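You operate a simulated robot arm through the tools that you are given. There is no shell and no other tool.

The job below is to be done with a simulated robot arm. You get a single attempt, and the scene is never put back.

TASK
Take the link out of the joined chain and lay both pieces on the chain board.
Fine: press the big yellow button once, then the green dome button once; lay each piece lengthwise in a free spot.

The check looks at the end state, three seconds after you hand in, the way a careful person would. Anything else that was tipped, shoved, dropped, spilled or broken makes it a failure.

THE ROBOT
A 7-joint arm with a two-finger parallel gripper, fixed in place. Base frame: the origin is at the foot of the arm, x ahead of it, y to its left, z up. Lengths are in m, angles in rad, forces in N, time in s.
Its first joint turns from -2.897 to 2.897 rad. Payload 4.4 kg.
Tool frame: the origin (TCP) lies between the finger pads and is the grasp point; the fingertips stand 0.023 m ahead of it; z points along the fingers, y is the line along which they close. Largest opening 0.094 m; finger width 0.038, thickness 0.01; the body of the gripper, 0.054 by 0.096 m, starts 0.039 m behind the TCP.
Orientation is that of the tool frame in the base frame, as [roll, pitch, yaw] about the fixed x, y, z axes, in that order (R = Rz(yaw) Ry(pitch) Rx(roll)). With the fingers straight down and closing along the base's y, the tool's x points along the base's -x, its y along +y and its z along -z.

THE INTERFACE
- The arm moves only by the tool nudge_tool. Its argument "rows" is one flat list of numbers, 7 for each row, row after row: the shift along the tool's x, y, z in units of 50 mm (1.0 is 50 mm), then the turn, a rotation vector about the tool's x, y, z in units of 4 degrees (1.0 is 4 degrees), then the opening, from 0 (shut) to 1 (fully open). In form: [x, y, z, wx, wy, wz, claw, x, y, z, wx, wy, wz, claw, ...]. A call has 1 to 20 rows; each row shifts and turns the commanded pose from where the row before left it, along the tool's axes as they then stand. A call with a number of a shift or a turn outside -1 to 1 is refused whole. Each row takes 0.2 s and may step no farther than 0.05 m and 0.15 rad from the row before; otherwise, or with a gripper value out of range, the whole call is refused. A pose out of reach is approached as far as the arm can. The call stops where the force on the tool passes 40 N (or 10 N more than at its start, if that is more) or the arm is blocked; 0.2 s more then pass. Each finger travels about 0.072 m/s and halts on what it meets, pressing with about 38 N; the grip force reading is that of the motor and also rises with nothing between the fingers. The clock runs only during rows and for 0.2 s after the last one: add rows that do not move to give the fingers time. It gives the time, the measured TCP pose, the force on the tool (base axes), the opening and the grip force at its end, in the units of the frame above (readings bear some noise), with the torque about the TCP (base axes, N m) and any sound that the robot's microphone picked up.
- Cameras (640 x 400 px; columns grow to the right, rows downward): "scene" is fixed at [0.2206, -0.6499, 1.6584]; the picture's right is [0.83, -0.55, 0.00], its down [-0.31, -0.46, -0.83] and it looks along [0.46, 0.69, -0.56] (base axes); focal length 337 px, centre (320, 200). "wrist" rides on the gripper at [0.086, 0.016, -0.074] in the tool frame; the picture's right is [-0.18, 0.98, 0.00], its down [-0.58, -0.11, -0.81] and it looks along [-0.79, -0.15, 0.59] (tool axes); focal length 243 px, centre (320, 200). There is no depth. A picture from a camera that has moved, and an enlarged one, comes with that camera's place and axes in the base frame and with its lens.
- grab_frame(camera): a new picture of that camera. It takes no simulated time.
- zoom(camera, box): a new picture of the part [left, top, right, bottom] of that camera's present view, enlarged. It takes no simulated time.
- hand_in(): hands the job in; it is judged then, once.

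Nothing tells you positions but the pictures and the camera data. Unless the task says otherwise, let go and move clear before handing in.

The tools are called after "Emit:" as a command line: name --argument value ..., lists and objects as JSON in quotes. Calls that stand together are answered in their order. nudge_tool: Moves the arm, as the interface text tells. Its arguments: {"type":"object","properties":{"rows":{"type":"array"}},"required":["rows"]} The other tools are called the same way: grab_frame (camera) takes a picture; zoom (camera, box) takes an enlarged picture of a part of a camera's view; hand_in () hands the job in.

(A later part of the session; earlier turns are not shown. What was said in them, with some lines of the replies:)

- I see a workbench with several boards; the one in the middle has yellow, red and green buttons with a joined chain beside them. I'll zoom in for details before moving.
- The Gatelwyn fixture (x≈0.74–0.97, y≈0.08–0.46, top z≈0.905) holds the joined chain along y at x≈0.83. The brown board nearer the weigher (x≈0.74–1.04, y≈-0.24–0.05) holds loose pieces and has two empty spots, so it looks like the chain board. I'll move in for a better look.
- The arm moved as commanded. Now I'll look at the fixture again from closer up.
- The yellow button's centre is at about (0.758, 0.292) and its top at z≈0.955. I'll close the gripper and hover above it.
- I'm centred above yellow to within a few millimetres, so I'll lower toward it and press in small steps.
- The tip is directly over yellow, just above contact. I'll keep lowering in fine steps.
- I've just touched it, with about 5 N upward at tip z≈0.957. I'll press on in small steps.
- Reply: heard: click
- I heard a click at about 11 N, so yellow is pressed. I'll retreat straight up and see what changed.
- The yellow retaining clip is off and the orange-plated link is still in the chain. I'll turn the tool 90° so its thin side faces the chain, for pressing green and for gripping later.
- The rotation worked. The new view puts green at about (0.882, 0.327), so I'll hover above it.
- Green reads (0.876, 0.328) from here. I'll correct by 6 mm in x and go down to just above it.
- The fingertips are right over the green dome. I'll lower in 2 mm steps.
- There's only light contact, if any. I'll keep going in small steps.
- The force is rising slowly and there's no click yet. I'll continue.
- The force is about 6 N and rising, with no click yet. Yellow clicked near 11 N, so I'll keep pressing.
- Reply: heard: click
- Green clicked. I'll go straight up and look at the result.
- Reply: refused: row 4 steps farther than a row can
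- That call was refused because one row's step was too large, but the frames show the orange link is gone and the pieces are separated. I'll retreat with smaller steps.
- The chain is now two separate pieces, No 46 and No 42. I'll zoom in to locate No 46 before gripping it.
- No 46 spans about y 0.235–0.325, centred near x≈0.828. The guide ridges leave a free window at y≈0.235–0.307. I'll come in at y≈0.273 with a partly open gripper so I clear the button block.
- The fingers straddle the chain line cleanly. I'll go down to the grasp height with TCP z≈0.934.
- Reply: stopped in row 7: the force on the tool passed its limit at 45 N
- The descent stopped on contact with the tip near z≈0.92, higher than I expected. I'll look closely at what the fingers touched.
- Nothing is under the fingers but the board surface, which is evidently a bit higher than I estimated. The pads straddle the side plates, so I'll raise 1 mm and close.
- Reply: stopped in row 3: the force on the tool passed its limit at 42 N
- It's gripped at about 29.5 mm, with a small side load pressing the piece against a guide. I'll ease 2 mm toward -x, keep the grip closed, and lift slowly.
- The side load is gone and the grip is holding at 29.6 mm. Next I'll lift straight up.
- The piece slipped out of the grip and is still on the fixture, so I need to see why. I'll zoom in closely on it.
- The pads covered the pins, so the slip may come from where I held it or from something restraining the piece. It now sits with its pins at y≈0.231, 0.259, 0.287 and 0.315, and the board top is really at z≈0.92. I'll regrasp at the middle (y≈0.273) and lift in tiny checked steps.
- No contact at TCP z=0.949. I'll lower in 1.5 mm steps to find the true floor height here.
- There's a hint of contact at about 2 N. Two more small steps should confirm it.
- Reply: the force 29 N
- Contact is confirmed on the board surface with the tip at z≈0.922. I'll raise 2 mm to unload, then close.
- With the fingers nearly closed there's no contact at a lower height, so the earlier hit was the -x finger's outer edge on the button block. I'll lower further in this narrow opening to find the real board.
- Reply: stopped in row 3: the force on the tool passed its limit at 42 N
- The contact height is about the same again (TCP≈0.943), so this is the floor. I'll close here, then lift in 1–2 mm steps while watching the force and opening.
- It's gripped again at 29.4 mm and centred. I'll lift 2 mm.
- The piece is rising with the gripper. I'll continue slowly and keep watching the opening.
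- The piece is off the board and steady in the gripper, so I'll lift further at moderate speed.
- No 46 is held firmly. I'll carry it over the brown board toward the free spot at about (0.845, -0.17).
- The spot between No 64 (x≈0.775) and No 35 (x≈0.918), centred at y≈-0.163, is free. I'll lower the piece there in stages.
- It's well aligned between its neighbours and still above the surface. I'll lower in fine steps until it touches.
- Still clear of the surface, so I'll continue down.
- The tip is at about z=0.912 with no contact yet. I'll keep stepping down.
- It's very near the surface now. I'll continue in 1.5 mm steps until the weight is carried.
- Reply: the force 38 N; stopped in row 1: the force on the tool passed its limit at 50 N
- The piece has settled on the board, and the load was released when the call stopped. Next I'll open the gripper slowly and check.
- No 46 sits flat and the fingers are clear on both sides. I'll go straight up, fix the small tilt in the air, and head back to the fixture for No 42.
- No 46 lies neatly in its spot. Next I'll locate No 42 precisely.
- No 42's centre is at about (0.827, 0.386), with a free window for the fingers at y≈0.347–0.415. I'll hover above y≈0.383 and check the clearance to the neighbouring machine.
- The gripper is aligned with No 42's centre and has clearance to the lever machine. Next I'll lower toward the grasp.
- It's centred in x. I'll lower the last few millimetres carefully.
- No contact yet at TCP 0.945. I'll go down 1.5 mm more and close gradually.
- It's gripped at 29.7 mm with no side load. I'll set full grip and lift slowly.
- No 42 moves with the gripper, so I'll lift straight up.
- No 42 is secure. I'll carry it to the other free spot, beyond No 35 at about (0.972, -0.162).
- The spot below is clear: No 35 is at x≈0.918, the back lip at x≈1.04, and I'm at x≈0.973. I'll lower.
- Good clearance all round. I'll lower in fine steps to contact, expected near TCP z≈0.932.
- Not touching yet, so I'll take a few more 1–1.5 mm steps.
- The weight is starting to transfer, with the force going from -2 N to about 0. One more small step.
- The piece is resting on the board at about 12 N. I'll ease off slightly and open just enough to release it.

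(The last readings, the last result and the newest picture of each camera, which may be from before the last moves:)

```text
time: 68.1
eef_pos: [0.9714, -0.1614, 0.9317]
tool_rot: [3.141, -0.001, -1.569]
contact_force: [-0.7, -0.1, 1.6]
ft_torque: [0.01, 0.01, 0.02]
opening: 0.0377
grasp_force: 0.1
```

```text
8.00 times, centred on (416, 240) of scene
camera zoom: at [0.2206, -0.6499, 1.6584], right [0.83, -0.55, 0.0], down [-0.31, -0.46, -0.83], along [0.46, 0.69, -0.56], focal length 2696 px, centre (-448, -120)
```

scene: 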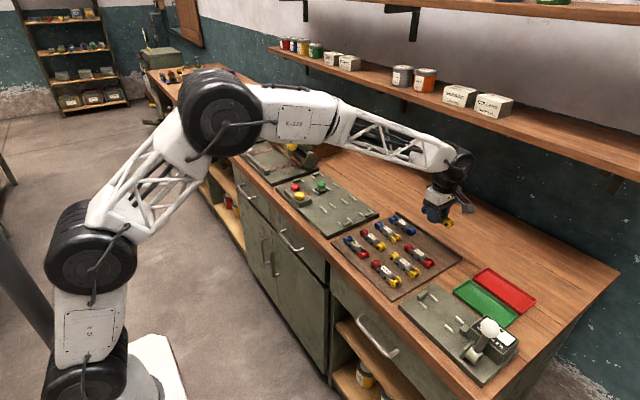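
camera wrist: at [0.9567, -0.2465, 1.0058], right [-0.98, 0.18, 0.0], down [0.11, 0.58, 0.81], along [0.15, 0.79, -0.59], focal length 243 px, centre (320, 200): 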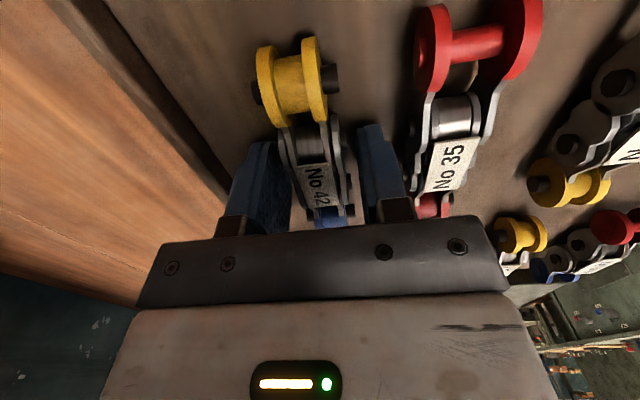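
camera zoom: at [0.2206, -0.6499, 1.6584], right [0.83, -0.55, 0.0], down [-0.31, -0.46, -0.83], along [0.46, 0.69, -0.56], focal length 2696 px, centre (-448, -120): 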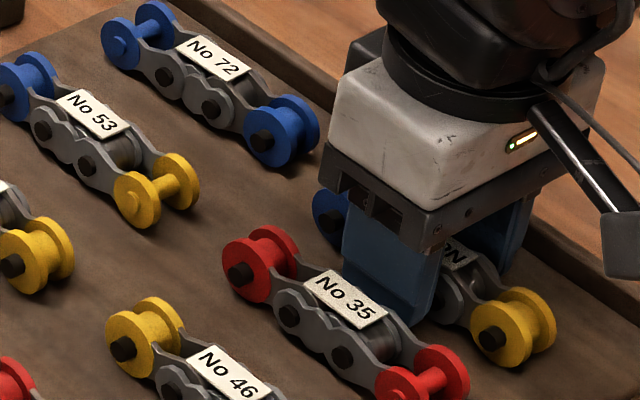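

No 42 is released and sits flat, with both fingers clear. I'll rise straight up and move clear.

Emit:
nudge_tool --rows '[0, 0, -0.1, 0, 0, 0, 0.4, 0, 0, -0.2, 0, 0, 0, 0.4, 0, 0, -0.5, 0, 0, 0, 0.4, 0, 0, -0.8, 0, 0, 0, 0.4, 0, 0, -0.9, 0, 0, 0, 0.4, 0, 0, -0.9, 0, 0, 0, 0.4, 0, 0.9, 0, 0, 0, 0, 0.4, 0, 0.9, 0, 0, 0, 0, 0.4, 0, 0.9, 0, 0, 0, 0, 0.4, 0, 0.9, 0, 0, 0, 0, 0.4, 0, 0.9, 0, 0, 0, 0, 0.4, 0, 0, 0, 0, 0, 0, 0.4]'

Emit:
grab_frame --camera "scene"

Emit:
zoom --camera "scene" --box '[320, 190, 480, 300]'

Emit:
zoom --camera "scene" --box '[270, 160, 390, 240]'

```text
time: 70.7
eef_pos: [0.7455, -0.163, 1.1023]
tool_rot: [-3.141, 0.003, -1.572]
contact_force: [0.1, -0.7, -0.8]
ft_torque: [-0.02, -0.01, 0.01]
opening: 0.0375
grasp_force: 0.1
```

```text
taken
```

scene: 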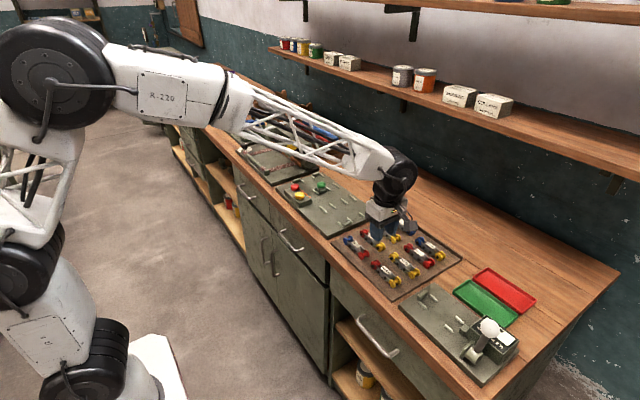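

```text
3.64 times, centred on (400, 245) of scene
camera zoom: at [0.2206, -0.6499, 1.6584], right [0.83, -0.55, 0.0], down [-0.31, -0.46, -0.83], along [0.46, 0.69, -0.56], focal length 1226 px, centre (29, 36)
```

zoom: 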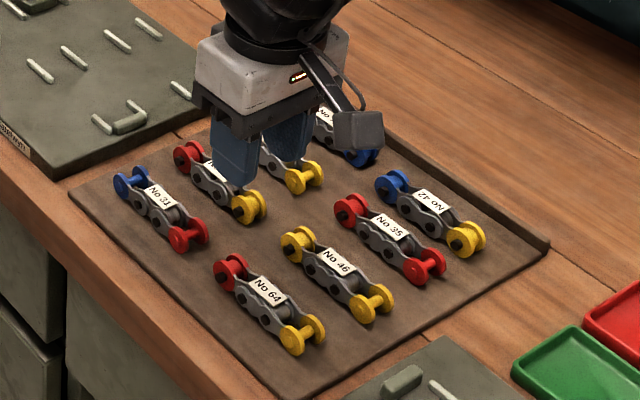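

```text
5.00 times, centred on (330, 200) of scene
camera zoom: at [0.2206, -0.6499, 1.6584], right [0.83, -0.55, 0.0], down [-0.31, -0.46, -0.83], along [0.46, 0.69, -0.56], focal length 1685 px, centre (270, 200)
```

zoom: 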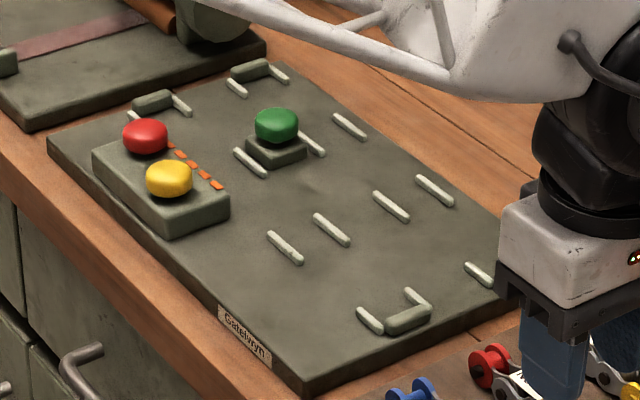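

Both pieces, No 46 and No 42, lie lengthwise in the two free spots on the brown board, which I've taken to be the chain board. Nothing else looks moved, the fixture is empty and the arm is clear, so I'm handing in.

Emit:
hand_in

```text
The job is handed in.
```

The link is out of the chain, and both pieces, No 46 and No 42, are lying lengthwise in the two free spots on the brown board. I've handed the job in; no verdict came back.

- **Buttons:** I pressed the big yellow button once and then the green dome once, and each gave one click. The yellow press took off the retaining clip, and the green press removed the orange link.
- **Chain board:** nothing in view was labelled "chain board". I took it to be the brown board, because it already held the other loose chain pieces.
- **Slip:** No 46 slipped out of the gripper on my first try and stayed on the fixture, shifted a few millimetres. The second grip held. I also touched the fixture surface a few times while finding the right height.
- **The link:** it was not visible anywhere after the green press, so I don't know where the fixture put it.
- **End state:** in the last pictures nothing else looked moved, and the arm was clear of both pieces.
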